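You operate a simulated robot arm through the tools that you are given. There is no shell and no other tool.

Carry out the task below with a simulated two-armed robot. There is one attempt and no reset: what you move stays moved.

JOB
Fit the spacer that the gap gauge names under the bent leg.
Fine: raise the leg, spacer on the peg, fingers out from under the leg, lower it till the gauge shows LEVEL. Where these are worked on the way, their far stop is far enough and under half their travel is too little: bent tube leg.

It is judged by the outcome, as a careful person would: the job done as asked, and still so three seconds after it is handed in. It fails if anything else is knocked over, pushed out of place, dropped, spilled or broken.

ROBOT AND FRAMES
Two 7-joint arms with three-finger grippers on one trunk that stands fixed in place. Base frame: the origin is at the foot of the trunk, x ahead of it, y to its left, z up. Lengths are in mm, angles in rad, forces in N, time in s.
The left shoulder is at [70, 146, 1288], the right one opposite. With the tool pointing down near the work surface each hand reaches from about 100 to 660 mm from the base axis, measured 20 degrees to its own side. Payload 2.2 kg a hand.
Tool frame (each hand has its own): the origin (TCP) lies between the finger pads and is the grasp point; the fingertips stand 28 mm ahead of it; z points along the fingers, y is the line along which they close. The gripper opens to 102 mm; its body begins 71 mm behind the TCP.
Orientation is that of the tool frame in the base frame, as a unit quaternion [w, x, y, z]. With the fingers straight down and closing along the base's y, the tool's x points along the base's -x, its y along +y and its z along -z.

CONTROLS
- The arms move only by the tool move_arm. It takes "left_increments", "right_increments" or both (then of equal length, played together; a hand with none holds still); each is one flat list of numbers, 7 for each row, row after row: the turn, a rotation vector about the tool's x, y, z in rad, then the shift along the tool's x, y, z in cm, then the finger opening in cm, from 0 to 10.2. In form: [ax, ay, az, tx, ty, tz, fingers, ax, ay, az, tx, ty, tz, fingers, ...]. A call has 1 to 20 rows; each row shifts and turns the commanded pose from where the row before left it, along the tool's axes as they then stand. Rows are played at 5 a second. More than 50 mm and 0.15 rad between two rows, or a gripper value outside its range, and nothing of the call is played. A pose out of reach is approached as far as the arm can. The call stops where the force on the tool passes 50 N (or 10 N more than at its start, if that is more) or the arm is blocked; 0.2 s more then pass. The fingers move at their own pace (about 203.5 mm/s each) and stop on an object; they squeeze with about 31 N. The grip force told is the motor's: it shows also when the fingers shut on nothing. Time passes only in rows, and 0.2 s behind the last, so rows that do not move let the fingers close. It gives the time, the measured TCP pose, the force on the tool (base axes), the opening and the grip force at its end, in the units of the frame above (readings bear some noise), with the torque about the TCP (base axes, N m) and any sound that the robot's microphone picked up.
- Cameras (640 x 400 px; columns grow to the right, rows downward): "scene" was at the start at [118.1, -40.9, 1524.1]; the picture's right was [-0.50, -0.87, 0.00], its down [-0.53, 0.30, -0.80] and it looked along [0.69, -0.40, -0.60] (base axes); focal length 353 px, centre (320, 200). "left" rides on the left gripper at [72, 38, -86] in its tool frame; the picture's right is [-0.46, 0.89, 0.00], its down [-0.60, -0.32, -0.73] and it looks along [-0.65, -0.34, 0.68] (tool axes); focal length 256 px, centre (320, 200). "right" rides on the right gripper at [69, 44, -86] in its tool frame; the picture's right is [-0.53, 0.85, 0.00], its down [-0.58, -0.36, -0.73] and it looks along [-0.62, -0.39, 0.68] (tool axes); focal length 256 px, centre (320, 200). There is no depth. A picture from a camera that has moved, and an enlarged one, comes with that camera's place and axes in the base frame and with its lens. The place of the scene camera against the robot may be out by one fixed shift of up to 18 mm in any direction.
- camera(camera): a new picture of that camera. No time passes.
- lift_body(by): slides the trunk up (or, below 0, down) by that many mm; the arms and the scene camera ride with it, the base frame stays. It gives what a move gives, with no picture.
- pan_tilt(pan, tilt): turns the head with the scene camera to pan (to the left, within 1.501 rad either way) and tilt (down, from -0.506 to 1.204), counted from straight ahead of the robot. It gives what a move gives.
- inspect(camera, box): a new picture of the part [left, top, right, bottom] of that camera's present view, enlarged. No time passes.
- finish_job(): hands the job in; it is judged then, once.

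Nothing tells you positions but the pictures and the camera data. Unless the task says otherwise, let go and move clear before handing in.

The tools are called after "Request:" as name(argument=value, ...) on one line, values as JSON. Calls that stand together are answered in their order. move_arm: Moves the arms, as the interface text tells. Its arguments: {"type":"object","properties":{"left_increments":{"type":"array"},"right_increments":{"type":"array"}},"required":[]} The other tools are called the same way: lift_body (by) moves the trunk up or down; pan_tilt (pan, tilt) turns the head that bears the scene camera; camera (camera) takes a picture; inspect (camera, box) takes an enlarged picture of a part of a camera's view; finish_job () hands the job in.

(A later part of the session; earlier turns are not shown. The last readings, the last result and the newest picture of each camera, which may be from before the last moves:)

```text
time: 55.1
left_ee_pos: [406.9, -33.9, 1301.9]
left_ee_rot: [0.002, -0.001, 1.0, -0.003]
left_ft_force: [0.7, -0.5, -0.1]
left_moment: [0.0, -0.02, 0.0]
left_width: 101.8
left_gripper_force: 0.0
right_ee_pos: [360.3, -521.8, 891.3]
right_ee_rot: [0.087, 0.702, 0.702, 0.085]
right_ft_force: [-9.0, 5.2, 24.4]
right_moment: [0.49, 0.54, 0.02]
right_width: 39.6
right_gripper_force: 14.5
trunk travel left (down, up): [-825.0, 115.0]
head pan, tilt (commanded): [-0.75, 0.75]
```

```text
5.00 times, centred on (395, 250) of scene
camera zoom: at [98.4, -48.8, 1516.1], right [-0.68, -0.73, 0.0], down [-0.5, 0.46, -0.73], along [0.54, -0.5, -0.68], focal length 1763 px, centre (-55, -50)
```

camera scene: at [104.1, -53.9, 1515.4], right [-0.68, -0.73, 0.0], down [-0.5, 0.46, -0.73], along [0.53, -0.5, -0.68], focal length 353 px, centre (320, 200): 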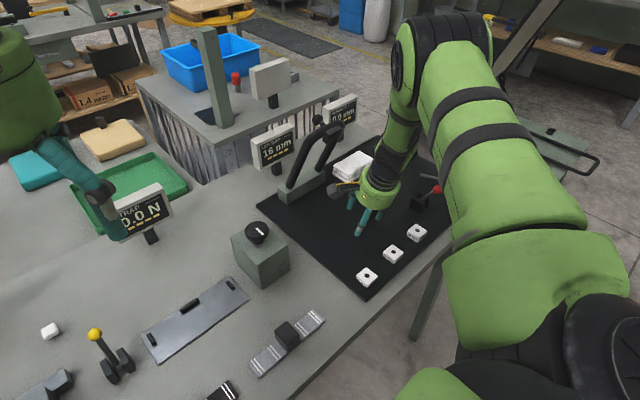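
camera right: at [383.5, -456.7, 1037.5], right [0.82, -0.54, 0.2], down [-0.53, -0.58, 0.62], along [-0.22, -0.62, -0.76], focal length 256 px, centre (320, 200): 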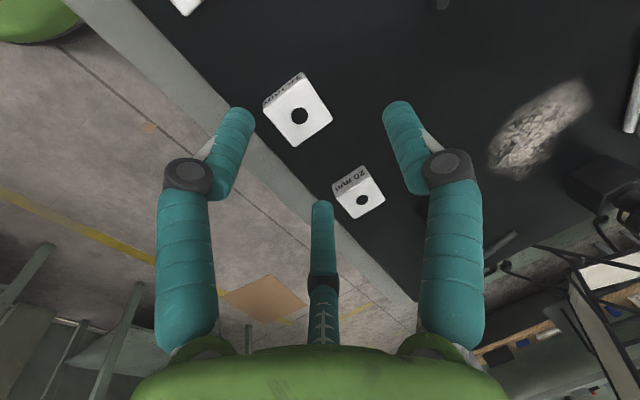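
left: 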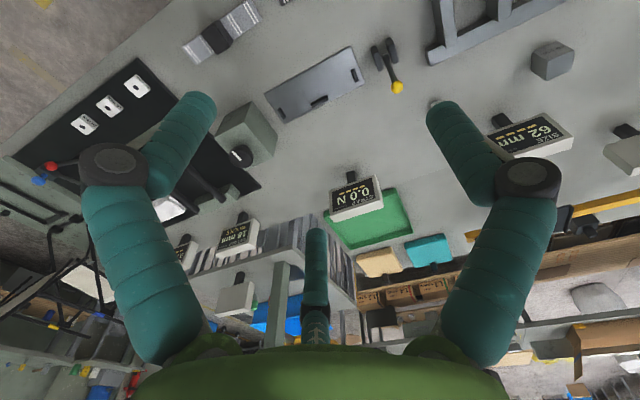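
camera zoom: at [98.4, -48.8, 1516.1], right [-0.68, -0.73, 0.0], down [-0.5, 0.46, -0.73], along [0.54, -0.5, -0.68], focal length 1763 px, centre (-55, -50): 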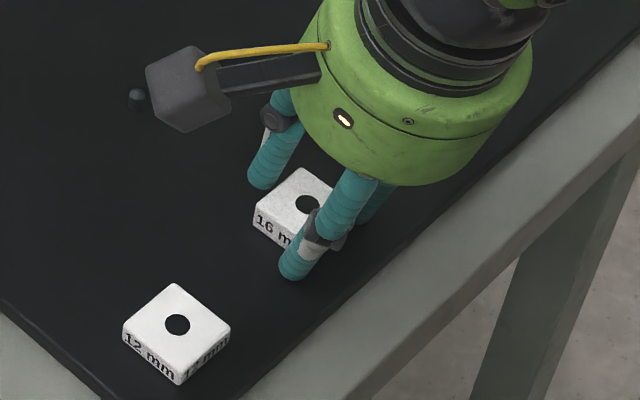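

The fingertips press the mat with about 24 N, so I ease up 4 mm, complete the squeeze and check the hold.

Request:
move_arm(right_increments=[0, 0, 0, 0, 0.1, -0.4, 2.0, 0, 0, 0, 0, 0, 0, 0.5, 0, 0, 0, 0, 0, 0, 0, 0, 0, 0, 0, 0, 0, 0])

Request:
inspect(camera="right", box=[220, 50, 420, 200])

Request:
inspect(camera="scene", box=[340, 210, 450, 290])

```text
time: 56.1
left_ee_pos: [412.6, -36.7, 1300.8]
left_ee_rot: [0.001, 0.0, 1.0, -0.001]
left_ft_force: [0.4, -0.5, -0.1]
left_moment: [0.02, 0.01, -0.02]
left_width: 102.2
left_gripper_force: 0.1
right_ee_pos: [362.9, -523.8, 892.2]
right_ee_rot: [0.084, 0.703, 0.701, 0.084]
right_ft_force: [1.4, -1.0, 0.4]
right_moment: [0.03, 0.02, 0.0]
right_width: 38.8
right_gripper_force: 30.7
trunk travel left (down, up): [-825.0, 115.0]
head pan, tilt (commanded): [-0.75, 0.75]
```

```text
2.67 times, centred on (320, 125) of right
camera zoom: at [385.7, -455.2, 986.2], right [0.82, -0.54, 0.2], down [-0.53, -0.58, 0.62], along [-0.22, -0.62, -0.76], focal length 683 px, centre (320, 400)
```

zoom: 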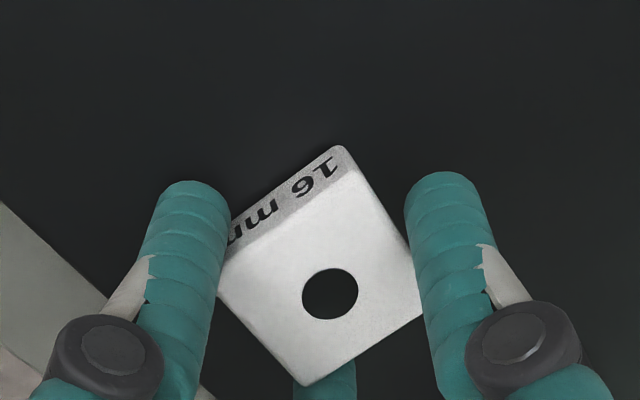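

```text
5.00 times, centred on (395, 250) of scene
camera zoom: at [103.6, -54.5, 1515.4], right [-0.68, -0.73, 0.0], down [-0.5, 0.47, -0.73], along [0.53, -0.5, -0.68], focal length 1763 px, centre (-55, -50)
```

zoom: 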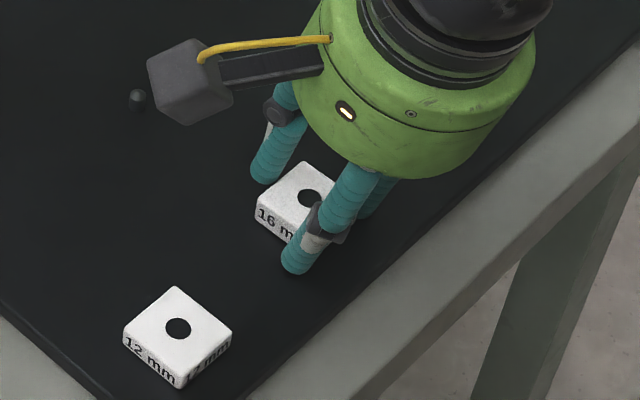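

The spacer is held at 31 N with no side load. I lift it 25 mm straight up and check that it stays level in the grip.

Request:
move_arm(right_increments=[0, 0, 0, 0, 0.15, -0.6, 0, 0, 0, 0, 0, 0.2, -0.9, 0, 0, 0, 0, 0, 0.25, -1.0, 0, 0, 0, 0, 0, 0, 0, 0])

Request:
inspect(camera="right", box=[220, 50, 420, 200])

Request:
inspect(camera="scene", box=[340, 200, 450, 280])

```text
time: 57.1
left_ee_pos: [412.1, -37.2, 1300.7]
left_ee_rot: [0.0, -0.001, 1.0, 0.0]
left_ft_force: [0.8, 0.4, -0.7]
left_moment: [0.0, -0.03, 0.03]
left_width: 101.8
left_gripper_force: 0.1
right_ee_pos: [362.7, -523.5, 917.7]
right_ee_rot: [0.084, 0.703, 0.701, 0.084]
right_ft_force: [0.4, 1.2, 0.0]
right_moment: [-0.02, 0.02, 0.0]
right_width: 38.6
right_gripper_force: 31.1
trunk travel left (down, up): [-825.0, 115.0]
head pan, tilt (commanded): [-0.75, 0.75]
```

```text
2.67 times, centred on (320, 125) of right
camera zoom: at [385.7, -455.2, 1011.7], right [0.82, -0.54, 0.2], down [-0.53, -0.58, 0.62], along [-0.22, -0.62, -0.76], focal length 683 px, centre (320, 400)
```

zoom: 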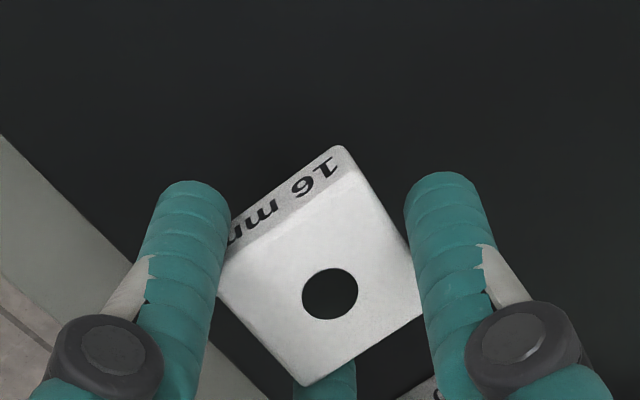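

```text
5.00 times, centred on (395, 240) of scene
camera zoom: at [103.5, -54.6, 1515.5], right [-0.68, -0.73, 0.0], down [-0.5, 0.47, -0.73], along [0.53, -0.5, -0.68], focal length 1763 px, centre (-55, 0)
```

zoom: 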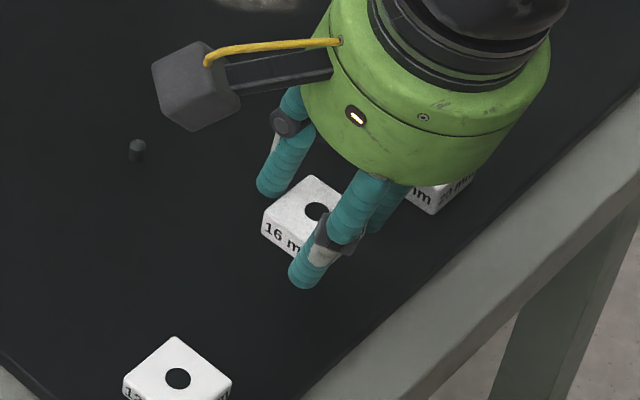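

The spacer came up level and firm, with the hole unchanged in the hand's view. I measure hole and peg together from the scene camera as a cross-check before carrying it over.

Request:
inspect(camera="scene", box=[350, 222, 404, 256])

Request:
inspect(camera="right", box=[300, 70, 350, 105])

```text
11.76 times, centred on (377, 239) of scene
camera zoom: at [103.5, -54.6, 1515.5], right [-0.68, -0.73, 0.0], down [-0.5, 0.47, -0.73], along [0.53, -0.5, -0.68], focal length 4148 px, centre (-351, -259)
```

zoom: 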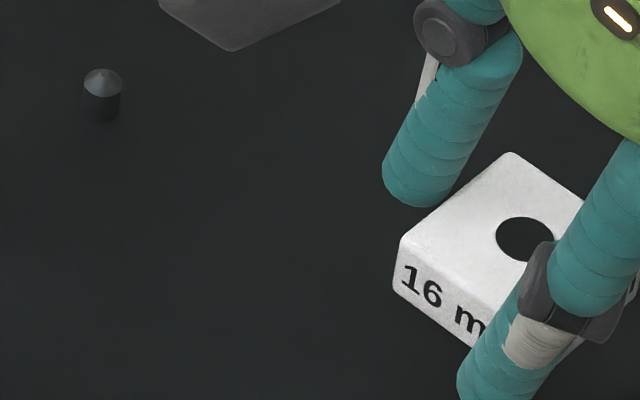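

```text
11.43 times, centred on (325, 88) of right
camera zoom: at [385.7, -455.2, 1011.7], right [0.82, -0.54, 0.2], down [-0.53, -0.58, 0.62], along [-0.22, -0.62, -0.76], focal length 2926 px, centre (263, 1486)
```

zoom: 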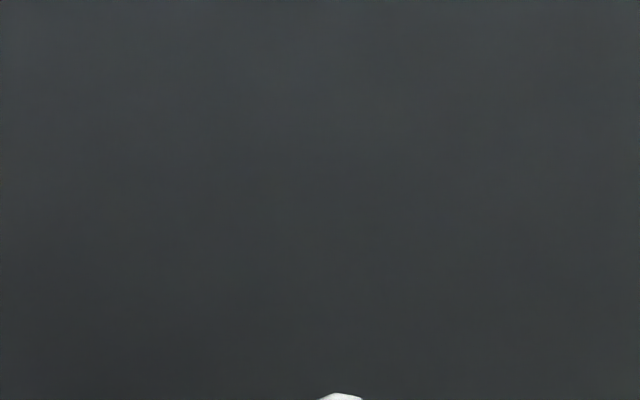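

Both cameras agree: the hole must move by about (101.5, +4.9) mm to sit over the peg. I carry the spacer there at the present height, with its underside about 15 mm above the peg tip.

Request:
move_arm(right_increments=[0, 0, 0, 0.13, 2.0, 0.49, 0, 0, 0, 0, 0.13, 2.0, 0.49, 0, 0, 0, 0, 0.13, 2.0, 0.49, 0, 0, 0, 0, 0.13, 2.0, 0.49, 0, 0, 0, 0, 0, 1.86, 0.45, 0, 0, 0, 0, 0, 0, 0, 0])

Request:
camera(camera="right")

Request:
inspect(camera="scene", box=[335, 205, 389, 239])

```text
time: 58.5
left_ee_pos: [411.0, -37.3, 1301.0]
left_ee_rot: [0.0, 0.0, 1.0, -0.001]
left_ft_force: [0.1, 0.7, -0.5]
left_moment: [0.0, 0.02, 0.04]
left_width: 102.0
left_gripper_force: 0.0
right_ee_pos: [465.0, -519.0, 917.8]
right_ee_rot: [0.085, 0.703, 0.701, 0.084]
right_ft_force: [0.5, 0.4, 0.0]
right_moment: [-0.02, 0.02, -0.05]
right_width: 38.7
right_gripper_force: 31.2
trunk travel left (down, up): [-825.0, 115.0]
head pan, tilt (commanded): [-0.75, 0.75]
```

```text
taken
camera right: at [487.7, -450.0, 1012.1], right [0.82, -0.54, 0.2], down [-0.53, -0.57, 0.62], along [-0.22, -0.62, -0.76], focal length 256 px, centre (320, 200)
```

right: 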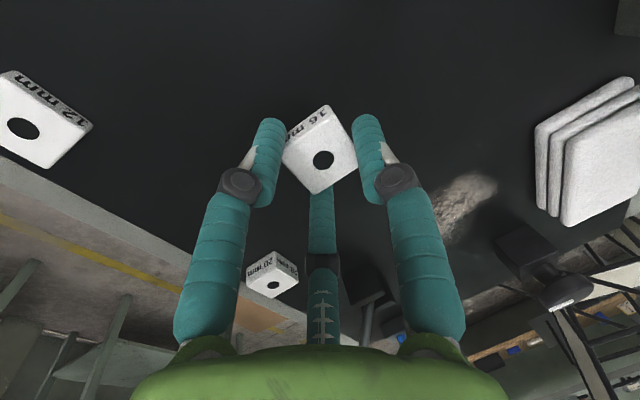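

```text
11.76 times, centred on (362, 222) of scene
camera zoom: at [103.3, -54.0, 1515.5], right [-0.68, -0.73, 0.0], down [-0.5, 0.47, -0.73], along [0.53, -0.5, -0.68], focal length 4148 px, centre (-174, -59)
```

zoom: 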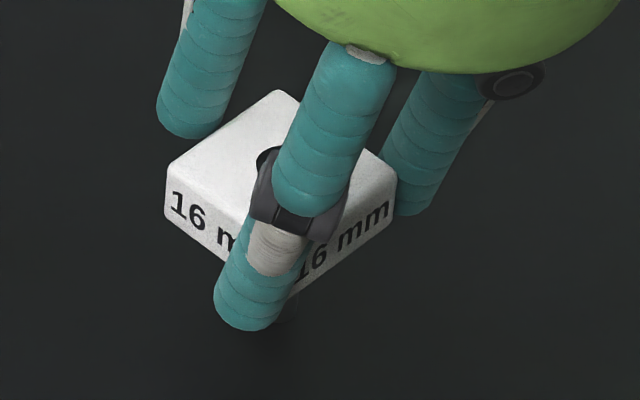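

I am within a millimetre of the target by the arm's readings. I zoom the scene view to compare the visible hole edge and peg before lowering.

Request:
inspect(camera="scene", box=[352, 208, 376, 232])

Request:
inspect(camera="right", box=[270, 95, 370, 205])

Request:
inspect(camera="left", box=[60, 60, 220, 180])

```text
16.00 times, centred on (364, 220) of scene
camera zoom: at [103.3, -54.0, 1515.5], right [-0.68, -0.73, 0.0], down [-0.5, 0.47, -0.73], along [0.53, -0.5, -0.68], focal length 5641 px, centre (-384, -120)
```

zoom: 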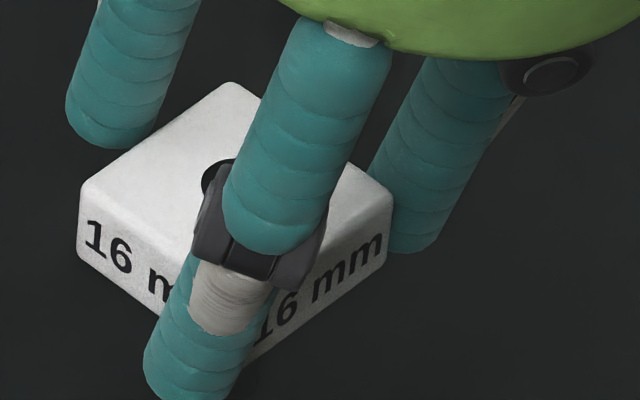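

```text
3.64 times, centred on (320, 150) of right
camera zoom: at [487.7, -450.0, 1012.1], right [0.82, -0.54, 0.2], down [-0.53, -0.57, 0.62], along [-0.22, -0.62, -0.76], focal length 931 px, centre (320, 382)
```

zoom: 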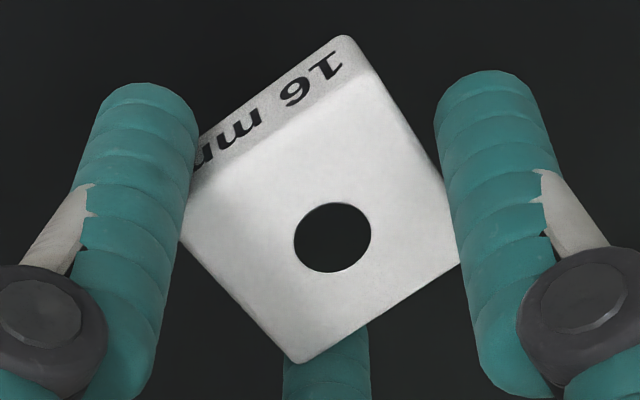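

```text
3.33 times, centred on (140, 120) of left
camera zoom: at [339.5, -0.3, 1386.0], right [0.46, 0.89, 0.0], down [0.6, -0.32, 0.73], along [0.65, -0.34, -0.68], focal length 853 px, centre (920, 467)
```

zoom: 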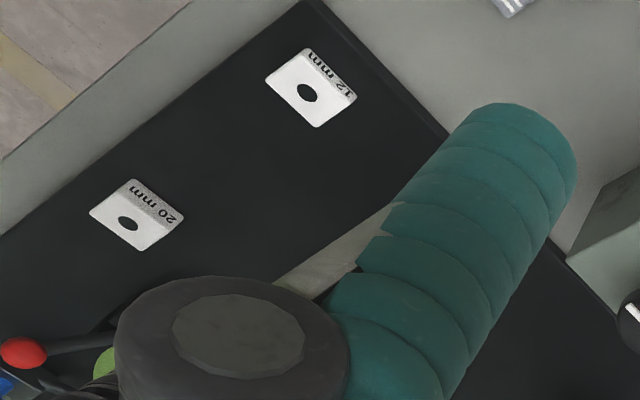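

The estimates agree to about 2 mm, but I want better before lowering. I turn the left hand in place so its camera can see the spacer and peg from another side.

Request:
move_arm(left_increments=[0, 0, 0.14, 0, 0, 0, 10.2, 0, 0, 0.14, 0, 0, 0, 10.2, 0, 0, 0.14, 0, 0, 0, 10.2, 0, 0, 0.14, 0, 0, 0, 10.2])

Request:
camera(camera="left")

```text
time: 59.5
left_ee_pos: [413.8, -38.6, 1301.6]
left_ee_rot: [0.0, 0.276, 0.961, 0.0]
left_ft_force: [-0.5, -0.3, -0.2]
left_moment: [-0.02, -0.01, 0.0]
left_width: 102.3
left_gripper_force: 0.1
right_ee_pos: [464.8, -519.1, 917.0]
right_ee_rot: [0.084, 0.703, 0.702, 0.084]
right_ft_force: [0.5, 0.4, -1.1]
right_moment: [0.02, -0.03, -0.04]
right_width: 38.8
right_gripper_force: 31.4
trunk travel left (down, up): [-825.0, 115.0]
head pan, tilt (commanded): [-0.75, 0.75]
```

```text
taken
camera left: at [371.9, 31.8, 1386.4], right [0.86, 0.5, 0.0], down [0.34, -0.59, 0.73], along [0.37, -0.63, -0.68], focal length 256 px, centre (320, 200)
```

left: 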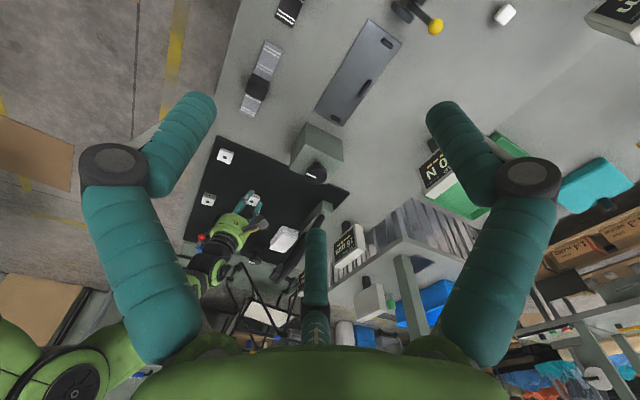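

The left camera now sees the held spacer. I zoom in on it.

Request:
inspect(camera="left", box=[232, 180, 280, 216])

Request:
inspect(camera="left", box=[190, 140, 290, 215])

Request:
inspect(camera="scene", box=[352, 208, 376, 232])

```text
11.11 times, centred on (256, 198) of left
camera zoom: at [371.9, 31.8, 1386.4], right [0.86, 0.5, 0.0], down [0.34, -0.59, 0.73], along [0.37, -0.63, -0.68], focal length 2844 px, centre (1031, 222)
```

zoom: 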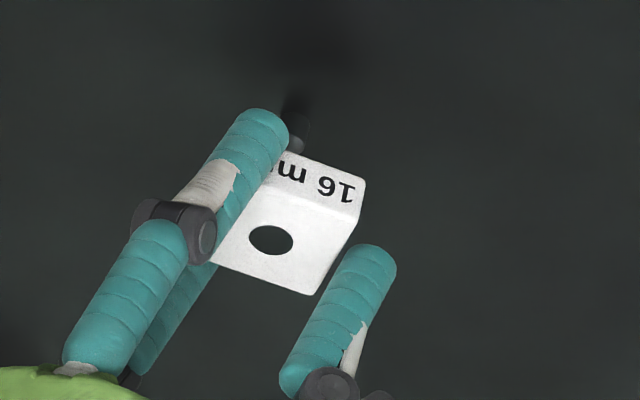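

```text
5.33 times, centred on (240, 178) of left
camera zoom: at [371.9, 31.8, 1386.4], right [0.86, 0.5, 0.0], down [0.34, -0.59, 0.73], along [0.37, -0.63, -0.68], focal length 1365 px, centre (747, 320)
```

zoom: 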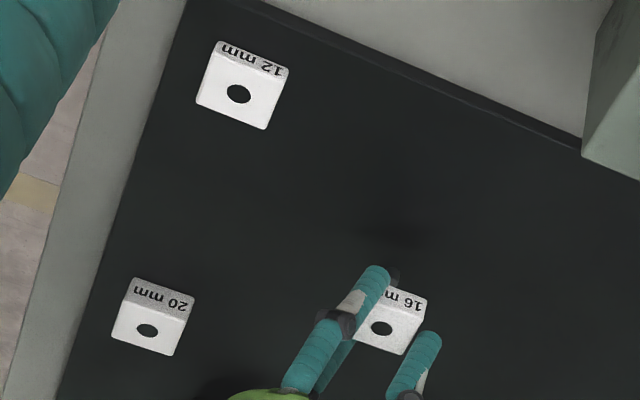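

```text
16.00 times, centred on (364, 220) of scene
camera zoom: at [103.8, -54.6, 1515.5], right [-0.68, -0.73, 0.0], down [-0.5, 0.47, -0.73], along [0.53, -0.5, -0.68], focal length 5641 px, centre (-384, -120)
```

zoom: 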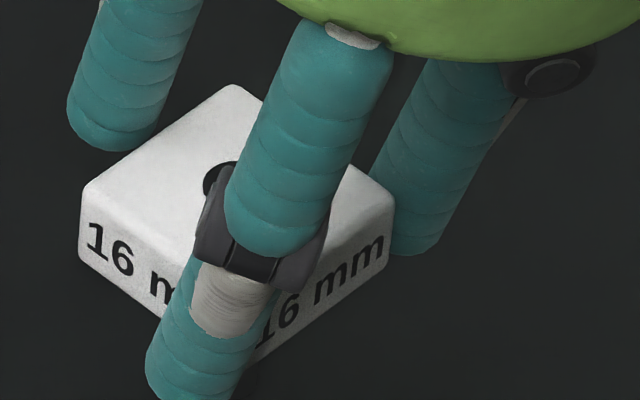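

The peg shows just past the fingertip in the left view. I zoom further to locate it against the hole.

Request:
inspect(camera="left", box=[246, 184, 264, 206])

Request:
inspect(camera="left", box=[250, 185, 260, 195])

```text
16.00 times, centred on (255, 195) of left
camera zoom: at [371.9, 31.8, 1386.4], right [0.86, 0.5, 0.0], down [0.34, -0.59, 0.73], along [0.37, -0.63, -0.68], focal length 4096 px, centre (1360, 280)
```

zoom: 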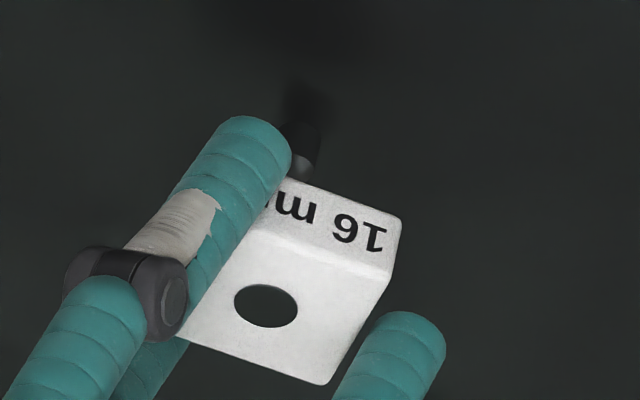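

```text
16.00 times, centred on (255, 190) of left
camera zoom: at [371.9, 31.8, 1386.4], right [0.86, 0.5, 0.0], down [0.34, -0.59, 0.73], along [0.37, -0.63, -0.68], focal length 4096 px, centre (1360, 360)
```

zoom: 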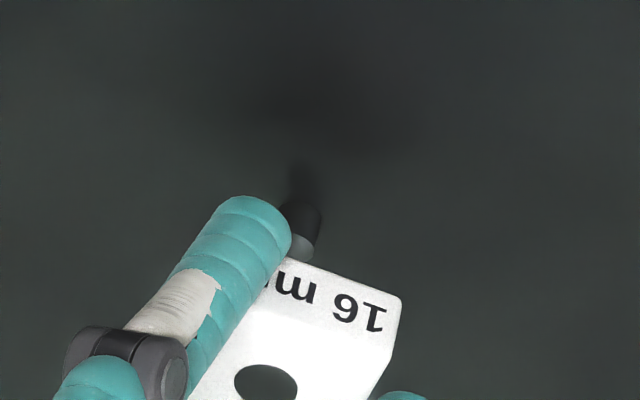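

Three views together say the hole should go about 1.6 mm back and 1.2 mm to the right. I make that shift and lower 12 mm, to just above the peg tip.

Request:
move_arm(right_increments=[0, 0, 0, -0.12, -0.155, -0.04, 0, 0, 0, 0, 0, -0.14, 0.58, 0, 0, 0, 0, 0, -0.14, 0.58, 0, 0, 0, 0, 0, 0, 0, 0])

Request:
inspect(camera="left", box=[246, 180, 264, 200])

Request:
inspect(camera="scene", box=[350, 210, 378, 238])

```text
time: 60.5
left_ee_pos: [412.2, -38.6, 1302.1]
left_ee_rot: [0.0, 0.276, 0.961, 0.0]
left_ft_force: [1.1, -0.6, -0.1]
left_moment: [0.01, -0.02, 0.0]
left_width: 102.1
left_gripper_force: 0.1
right_ee_pos: [460.8, -522.3, 915.0]
right_ee_rot: [0.085, 0.703, 0.702, 0.083]
right_ft_force: [-0.2, 0.0, 0.3]
right_moment: [-0.01, 0.0, 0.02]
right_width: 38.6
right_gripper_force: 30.7
right hand out of reach, approached as far as the arm can: row 2, 3
trunk travel left (down, up): [-825.0, 115.0]
head pan, tilt (commanded): [-0.75, 0.75]
```

```text
16.00 times, centred on (255, 190) of left
camera zoom: at [371.3, 31.8, 1386.3], right [0.86, 0.5, 0.0], down [0.34, -0.59, 0.73], along [0.37, -0.63, -0.68], focal length 4096 px, centre (1360, 360)
```

zoom: 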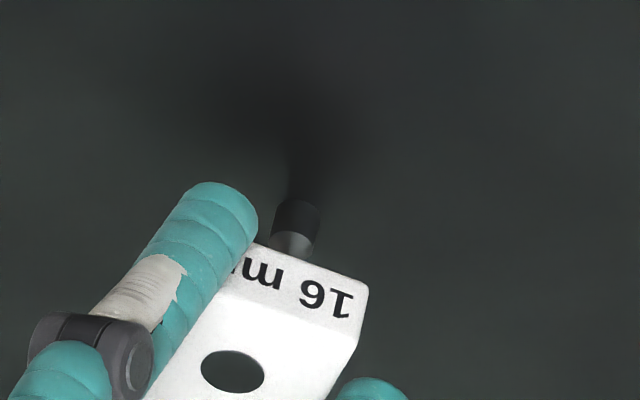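

```text
14.29 times, centred on (364, 224) of scene
camera zoom: at [103.4, -54.3, 1515.5], right [-0.68, -0.73, 0.0], down [-0.5, 0.47, -0.73], along [0.53, -0.5, -0.68], focal length 5037 px, centre (-309, -143)
```

zoom: 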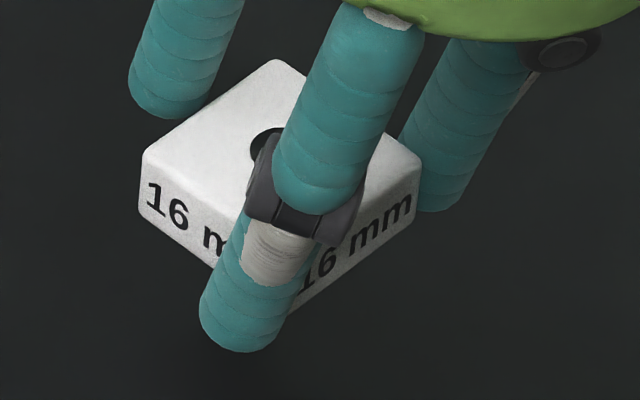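

The arm is at the edge of its reach for going lower here, so I will use the trunk to lower instead. First I return to the aligned position at the earlier height.

Request:
move_arm(right_increments=[0, 0, 0, 0.2, 0.3, -0.22, 0, 0, 0, 0, 0, 0, 0, 0, 0, 0, 0, 0, 0, 0, 0])

Request:
inspect(camera="left", box=[246, 182, 264, 202])

Request:
inspect(camera="scene", box=[352, 208, 376, 232])

Request:
inspect(camera="right", box=[270, 95, 370, 205])

```text
time: 61.4
left_ee_pos: [411.9, -37.6, 1300.2]
left_ee_rot: [0.0, 0.276, 0.961, 0.0]
left_ft_force: [-0.2, 0.3, -0.8]
left_moment: [-0.03, 0.01, 0.0]
left_width: 102.0
left_gripper_force: 0.1
right_ee_pos: [462.3, -520.1, 917.2]
right_ee_rot: [0.083, 0.703, 0.701, 0.084]
right_ft_force: [-0.2, -0.2, -0.1]
right_moment: [-0.01, 0.0, -0.01]
right_width: 38.8
right_gripper_force: 30.9
trunk travel left (down, up): [-825.0, 115.0]
head pan, tilt (commanded): [-0.75, 0.75]
```

```text
16.00 times, centred on (255, 192) of left
camera zoom: at [371.3, 31.6, 1386.4], right [0.86, 0.5, 0.0], down [0.34, -0.59, 0.73], along [0.37, -0.63, -0.68], focal length 4096 px, centre (1360, 328)
```

zoom: 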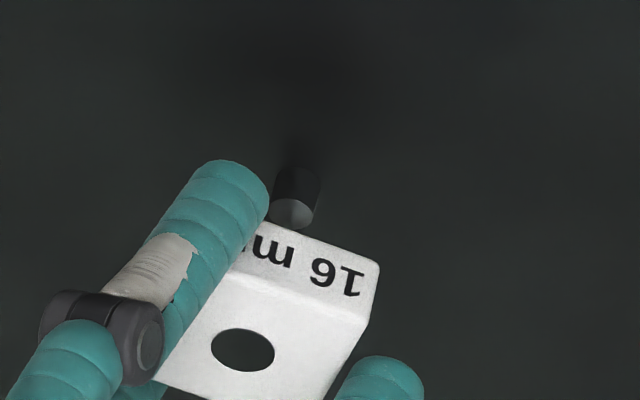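

```text
16.00 times, centred on (364, 220) of scene
camera zoom: at [103.4, -54.6, 1515.5], right [-0.68, -0.73, 0.0], down [-0.5, 0.47, -0.73], along [0.53, -0.5, -0.68], focal length 5641 px, centre (-384, -120)
```

zoom: 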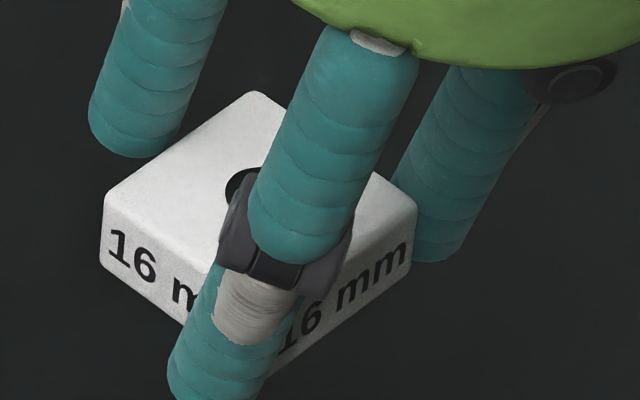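

```text
3.64 times, centred on (320, 150) of right
camera zoom: at [484.2, -451.6, 1011.9], right [0.82, -0.54, 0.2], down [-0.53, -0.58, 0.62], along [-0.22, -0.62, -0.76], focal length 931 px, centre (320, 382)
```

zoom: 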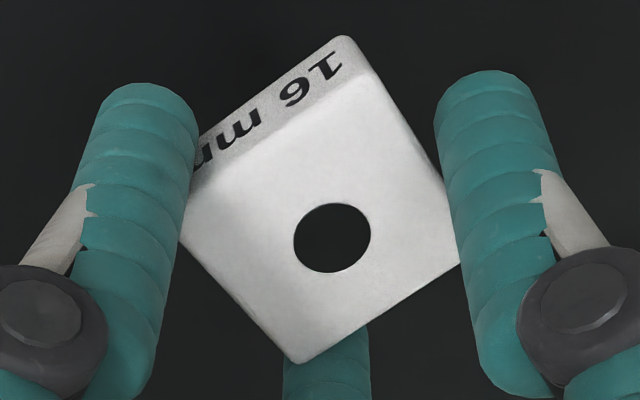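

Now the views say the hole is about 1.5 mm short in x and right in y. I nudge 1.5 mm forward and re-check.

Request:
move_arm(right_increments=[0, 0, 0, 0, 0.15, 0.04, 0, 0, 0, 0, 0, 0, 0, 0, 0, 0, 0, 0, 0, 0, 0])

Request:
inspect(camera="left", box=[246, 182, 264, 202])

Request:
inspect(camera="scene", box=[352, 208, 376, 232])

```text
time: 62.1
left_ee_pos: [412.0, -37.6, 1300.5]
left_ee_rot: [0.0, 0.276, 0.961, 0.001]
left_ft_force: [0.0, 0.1, 0.9]
left_moment: [0.03, 0.03, -0.01]
left_width: 102.4
left_gripper_force: 0.0
right_ee_pos: [464.5, -519.5, 917.1]
right_ee_rot: [0.084, 0.702, 0.702, 0.085]
right_ft_force: [0.9, 0.3, -0.2]
right_moment: [0.03, -0.01, 0.0]
right_width: 38.8
right_gripper_force: 30.9
trunk travel left (down, up): [-825.0, 115.0]
head pan, tilt (commanded): [-0.75, 0.75]
```

```text
16.00 times, centred on (255, 192) of left
camera zoom: at [371.3, 31.8, 1386.3], right [0.86, 0.5, 0.0], down [0.34, -0.59, 0.73], along [0.37, -0.63, -0.68], focal length 4096 px, centre (1360, 328)
```

zoom: 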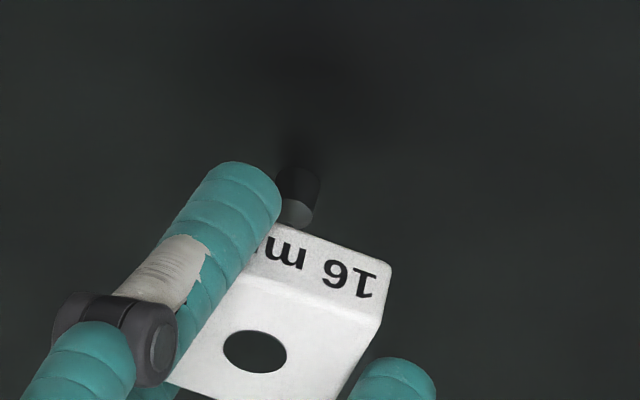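

```text
16.00 times, centred on (364, 220) of scene
camera zoom: at [103.4, -54.3, 1515.5], right [-0.68, -0.73, 0.0], down [-0.5, 0.47, -0.73], along [0.53, -0.5, -0.68], focal length 5641 px, centre (-384, -120)
```

zoom: 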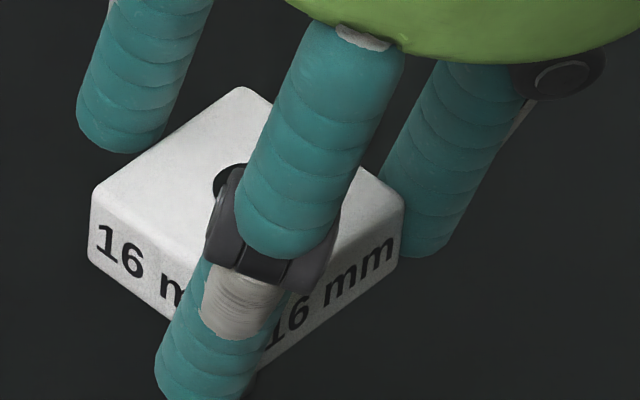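

Left view says +0.2 mm, scene view -1 mm in x, and y is right: well within the 1.6 mm clearance plus the cone. I lower the trunk 12 mm and look again.

Request:
lift_body(by=-12)

Request:
inspect(camera="left", box=[246, 182, 264, 202])

Request:
inspect(camera="scene", box=[350, 210, 378, 238])

```text
time: 62.8
left_ee_pos: [412.2, -38.3, 1289.5]
left_ee_rot: [0.0, 0.275, 0.961, 0.0]
left_ft_force: [-0.3, 0.2, -0.2]
left_moment: [0.0, 0.01, 0.01]
left_width: 101.8
left_gripper_force: 0.0
right_ee_pos: [463.4, -520.7, 905.1]
right_ee_rot: [0.084, 0.703, 0.701, 0.084]
right_ft_force: [0.1, 0.5, -0.8]
right_moment: [-0.01, -0.01, 0.01]
right_width: 38.7
right_gripper_force: 31.4
trunk travel left (down, up): [-813.0, 127.0]
head pan, tilt (commanded): [-0.75, 0.75]
```

```text
16.00 times, centred on (255, 192) of left
camera zoom: at [371.6, 31.6, 1374.2], right [0.86, 0.5, 0.0], down [0.34, -0.59, 0.73], along [0.37, -0.63, -0.68], focal length 4096 px, centre (1360, 328)
```

zoom: 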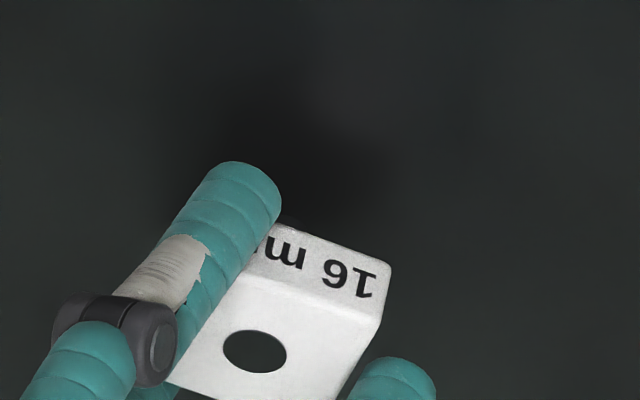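

```text
14.29 times, centred on (364, 224) of scene
camera zoom: at [103.8, -54.5, 1503.4], right [-0.68, -0.73, 0.0], down [-0.5, 0.47, -0.73], along [0.53, -0.5, -0.68], focal length 5037 px, centre (-309, -143)
```

zoom: 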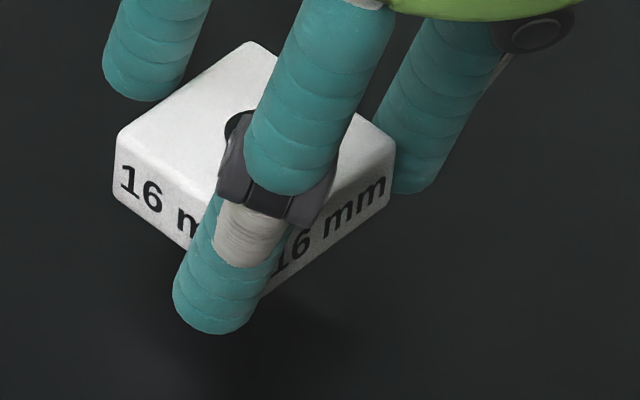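

No contact yet. I lower 5 mm, so that the peg cone should enter the hole, and watch the force.

Request:
lift_body(by=-5)

Request:
inspect(camera="right", box=[290, 130, 350, 180])

```text
time: 63.3
left_ee_pos: [412.1, -38.4, 1283.6]
left_ee_rot: [0.0, 0.276, 0.961, -0.001]
left_ft_force: [-0.3, -0.3, 0.8]
left_moment: [0.03, 0.03, 0.02]
left_width: 102.1
left_gripper_force: 0.0
right_ee_pos: [464.1, -520.4, 899.3]
right_ee_rot: [0.083, 0.702, 0.702, 0.083]
right_ft_force: [0.6, 1.4, 0.0]
right_moment: [0.02, 0.02, -0.01]
right_width: 38.8
right_gripper_force: 31.7
trunk travel left (down, up): [-808.0, 132.0]
head pan, tilt (commanded): [-0.75, 0.75]
```

```text
8.00 times, centred on (320, 155) of right
camera zoom: at [486.6, -451.2, 994.4], right [0.82, -0.54, 0.2], down [-0.53, -0.58, 0.62], along [-0.22, -0.62, -0.76], focal length 2048 px, centre (320, 560)
```

zoom: 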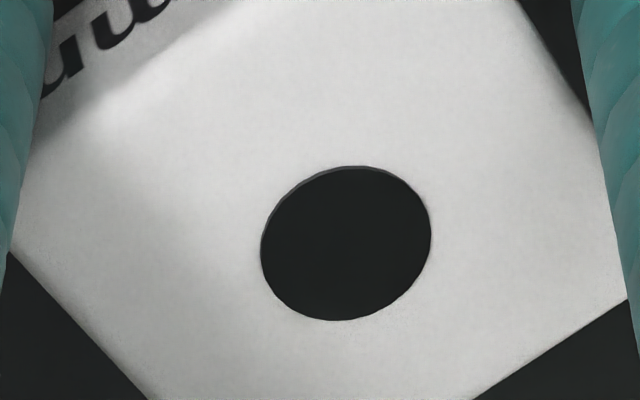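

Still no contact force. I lower another 4 mm.

Request:
lift_body(by=-4)

Request:
inspect(camera="scene", box=[350, 210, 378, 238])

```text
time: 63.8
left_ee_pos: [412.5, -38.8, 1278.8]
left_ee_rot: [0.0, 0.276, 0.961, 0.0]
left_ft_force: [0.2, 0.4, -0.3]
left_moment: [0.0, 0.03, 0.02]
left_width: 101.9
left_gripper_force: 0.0
right_ee_pos: [464.8, -518.8, 896.2]
right_ee_rot: [0.084, 0.703, 0.701, 0.084]
right_ft_force: [0.9, -0.4, -0.1]
right_moment: [0.01, -0.03, 0.0]
right_width: 38.7
right_gripper_force: 30.9
trunk travel left (down, up): [-804.0, 136.0]
head pan, tilt (commanded): [-0.75, 0.75]
```

```text
14.29 times, centred on (364, 224) of scene
camera zoom: at [104.0, -54.6, 1494.4], right [-0.68, -0.73, 0.0], down [-0.5, 0.47, -0.73], along [0.53, -0.5, -0.68], focal length 5037 px, centre (-309, -143)
```

zoom: 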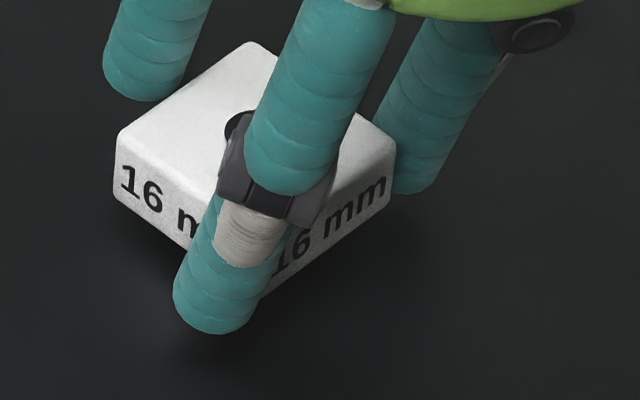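

At this height the peg must already be inside the hole, and the force is still zero. I lower the last few millimetres.

Request:
lift_body(by=-3)

Request:
lift_body(by=-1)

Request:
inspect(camera="scene", box=[350, 210, 378, 238])

Request:
inspect(camera="left", box=[246, 182, 264, 202])

```text
time: 64.3
left_ee_pos: [412.8, -37.7, 1277.3]
left_ee_rot: [-0.001, 0.275, 0.961, 0.0]
left_ft_force: [0.5, 0.4, -0.7]
left_moment: [0.0, -0.02, 0.01]
left_width: 101.8
left_gripper_force: 0.0
right_ee_pos: [463.7, -518.5, 893.9]
right_ee_rot: [0.084, 0.703, 0.701, 0.084]
right_ft_force: [0.6, 0.4, -0.6]
right_moment: [0.01, 0.01, 0.0]
right_width: 38.7
right_gripper_force: 31.2
trunk travel left (down, up): [-801.0, 139.0]
head pan, tilt (commanded): [-0.75, 0.75]
```

```text
time: 64.8
left_ee_pos: [411.5, -37.3, 1277.2]
left_ee_rot: [0.0, 0.276, 0.961, 0.001]
left_ft_force: [1.0, 0.5, 0.0]
left_moment: [-0.01, 0.01, 0.0]
left_width: 102.4
left_gripper_force: 0.1
right_ee_pos: [463.8, -520.1, 892.5]
right_ee_rot: [0.085, 0.703, 0.701, 0.085]
right_ft_force: [0.9, -0.8, 1.3]
right_moment: [-0.07, -0.08, 0.0]
right_width: 38.7
right_gripper_force: 31.2
trunk travel left (down, up): [-800.0, 140.0]
head pan, tilt (commanded): [-0.75, 0.75]
```

```text
14.29 times, centred on (364, 224) of scene
camera zoom: at [103.4, -54.5, 1490.5], right [-0.68, -0.73, 0.0], down [-0.5, 0.47, -0.73], along [0.53, -0.5, -0.68], focal length 5037 px, centre (-309, -143)
```

zoom: 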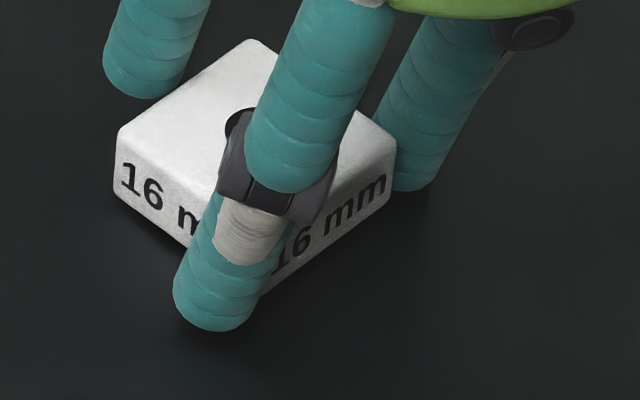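

```text
16.00 times, centred on (255, 192) of left
camera zoom: at [371.2, 31.7, 1361.4], right [0.86, 0.5, 0.0], down [0.34, -0.59, 0.73], along [0.37, -0.63, -0.68], focal length 4096 px, centre (1360, 328)
```

zoom: 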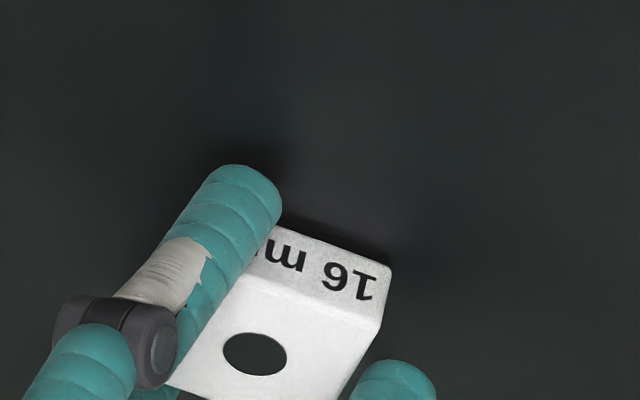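

The spacer sits at mat height over the peg with almost no force. I open the fingers gently and check that it settles.

Request:
move_arm(right_increments=[0, 0, 0, 0, 0, 0, 4.1, 0, 0, 0, 0, 0, 0, 4.5, 0, 0, 0, 0, 0, 0, 5.2, 0, 0, 0, 0, 0, 0, 6.0, 0, 0, 0, 0, 0, 0, 6.0])

Request:
inspect(camera="right", box=[220, 50, 420, 200])

Request:
inspect(camera="left", box=[246, 182, 264, 202])

Request:
inspect(camera="scene", box=[350, 210, 378, 238])

```text
time: 66.0
left_ee_pos: [411.8, -37.7, 1276.8]
left_ee_rot: [0.0, 0.275, 0.961, -0.001]
left_ft_force: [0.5, -0.3, 0.5]
left_moment: [-0.03, -0.02, -0.03]
left_width: 102.1
left_gripper_force: 0.1
right_ee_pos: [463.4, -520.5, 892.3]
right_ee_rot: [0.084, 0.702, 0.702, 0.084]
right_ft_force: [-0.3, 0.8, 0.0]
right_moment: [-0.02, 0.02, 0.02]
right_width: 60.1
right_gripper_force: 0.1
trunk travel left (down, up): [-800.0, 140.0]
head pan, tilt (commanded): [-0.75, 0.75]
```

```text
2.67 times, centred on (320, 125) of right
camera zoom: at [486.2, -451.0, 986.8], right [0.82, -0.54, 0.2], down [-0.53, -0.58, 0.62], along [-0.22, -0.62, -0.76], focal length 683 px, centre (320, 400)
```

zoom: 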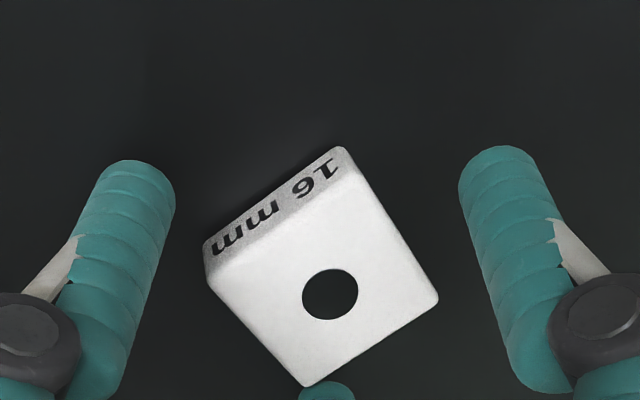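

```text
16.00 times, centred on (255, 192) of left
camera zoom: at [371.2, 31.8, 1361.4], right [0.86, 0.5, 0.0], down [0.34, -0.59, 0.73], along [0.37, -0.63, -0.68], focal length 4096 px, centre (1360, 328)
```

zoom: 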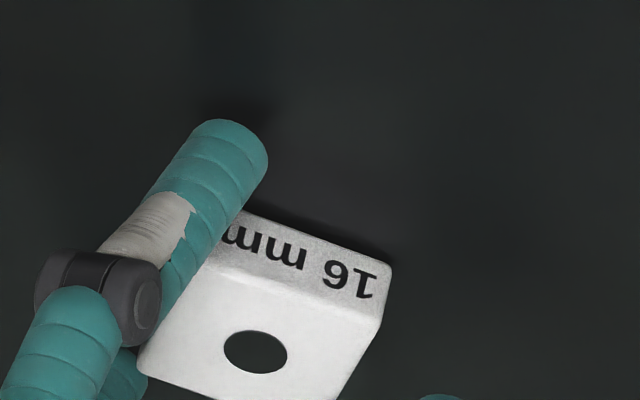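

```text
14.29 times, centred on (364, 224) of scene
camera zoom: at [103.4, -54.3, 1490.5], right [-0.68, -0.73, 0.0], down [-0.5, 0.47, -0.73], along [0.53, -0.5, -0.68], focal length 5037 px, centre (-309, -143)
```

zoom: 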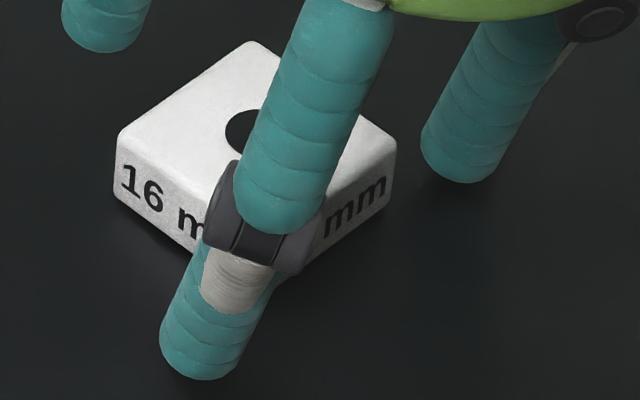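

The spacer rests flat on the mat, free of the fingers. I raise the trunk straight up and look into the hole for the peg.

Request:
lift_body(by=40)

Request:
inspect(camera="right", box=[270, 80, 370, 155])

Request:
inspect(camera="scene", box=[340, 210, 380, 240])

Request:
inspect(camera="left", box=[240, 180, 270, 205])

```text
time: 66.9
left_ee_pos: [412.2, -36.9, 1316.1]
left_ee_rot: [0.0, 0.275, 0.961, -0.001]
left_ft_force: [-0.2, -0.7, -0.8]
left_moment: [-0.02, 0.01, 0.01]
left_width: 101.9
left_gripper_force: 0.1
right_ee_pos: [465.1, -519.6, 932.5]
right_ee_rot: [0.083, 0.703, 0.701, 0.084]
right_ft_force: [0.7, 1.4, 0.2]
right_moment: [0.0, 0.03, 0.01]
right_width: 59.9
right_gripper_force: 0.1
trunk travel left (down, up): [-840.0, 100.0]
head pan, tilt (commanded): [-0.75, 0.75]
```

```text
5.33 times, centred on (320, 118) of right
camera zoom: at [486.5, -451.1, 1026.6], right [0.82, -0.54, 0.2], down [-0.53, -0.58, 0.62], along [-0.22, -0.62, -0.76], focal length 1365 px, centre (320, 640)
```

zoom: 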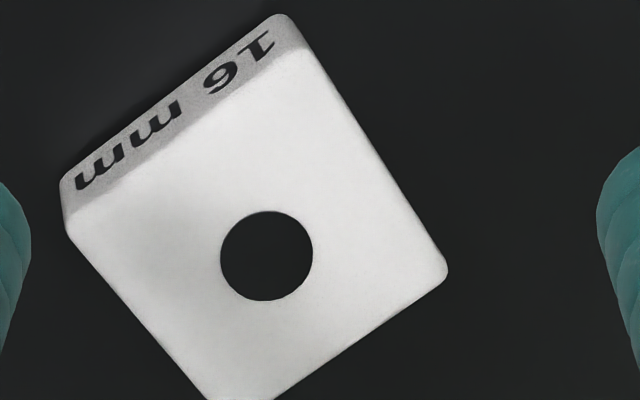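

```text
13.33 times, centred on (360, 225) of scene
camera zoom: at [103.8, -54.5, 1530.5], right [-0.68, -0.73, 0.0], down [-0.5, 0.47, -0.73], along [0.53, -0.5, -0.68], focal length 4701 px, centre (-213, -133)
```

zoom: 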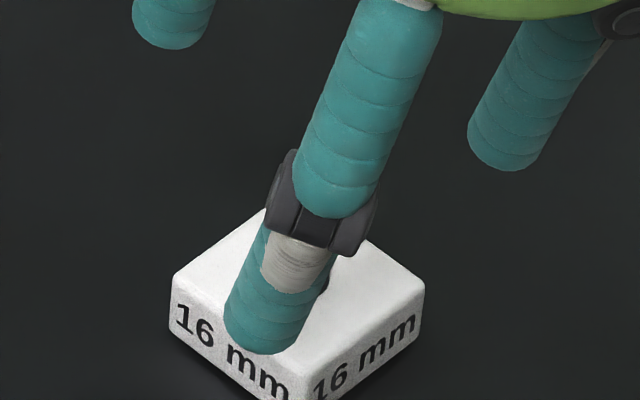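

```text
16.00 times, centred on (255, 192) of left
camera zoom: at [371.6, 31.6, 1401.3], right [0.86, 0.5, 0.0], down [0.34, -0.59, 0.73], along [0.37, -0.63, -0.68], focal length 4096 px, centre (1360, 320)
```

zoom: 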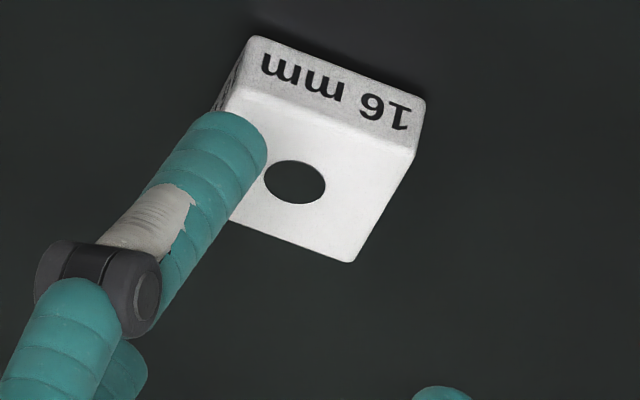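

The black hole hides the peg, but the peg is nowhere else to be seen and the spacer sat down fully, so it is on the peg. Next I lift clear, close the fingers and tilt to 45° to come over the top of the leg and bring it down.

Request:
move_arm(right_increments=[-0.137, 0, 0, -0.1, -0.38, -2.67, 6, -0.137, 0, 0, -0.1, 0, -2.7, 5, -0.137, 0, 0, -0.1, 0.35, -2.67, 3, -0.137, 0, 0, -0.1, 0.7, -2.6, 1, 0, 0, 0, 0, 2.5, -2.5, 0, 0, 0, 0, 0, 2.5, -2.5, 0])

Request:
camera(camera="scene")

Request:
camera(camera="right")

```text
time: 68.3
left_ee_pos: [411.4, -36.2, 1315.8]
left_ee_rot: [0.001, 0.275, 0.961, -0.001]
left_ft_force: [-0.3, 0.7, -1.0]
left_moment: [0.01, -0.01, -0.01]
left_width: 102.0
left_gripper_force: 0.1
right_ee_pos: [426.5, -520.3, 1104.2]
right_ee_rot: [0.27, 0.654, 0.653, 0.27]
right_ft_force: [0.9, -0.2, 0.0]
right_moment: [-0.02, 0.0, -0.02]
right_width: 2.2
right_gripper_force: 30.9
trunk travel left (down, up): [-840.0, 100.0]
head pan, tilt (commanded): [-0.75, 0.75]
```

```text
taken
camera scene: at [104.1, -52.0, 1530.4], right [-0.68, -0.73, 0.0], down [-0.5, 0.46, -0.73], along [0.53, -0.5, -0.68], focal length 353 px, centre (320, 200)
```

scene: 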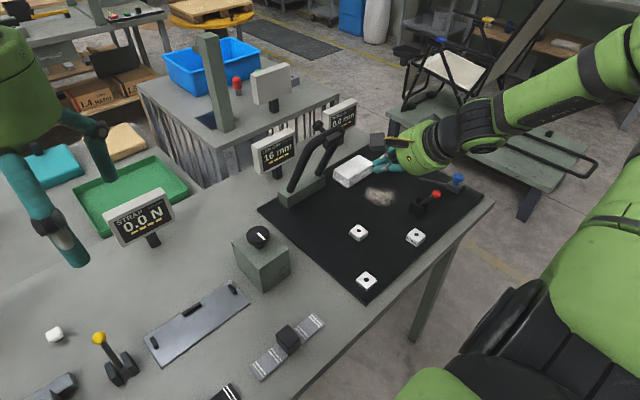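

```text
taken
camera right: at [395.9, -452.0, 1196.5], right [0.6, -0.53, 0.6], down [-0.78, -0.58, 0.26], along [0.2, -0.62, -0.76], focal length 256 px, centre (320, 200)
```

right: 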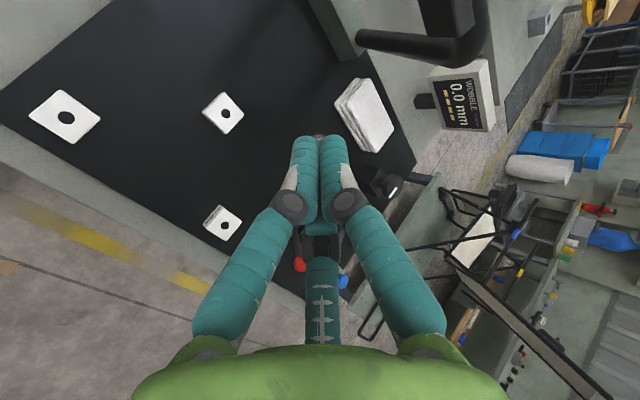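

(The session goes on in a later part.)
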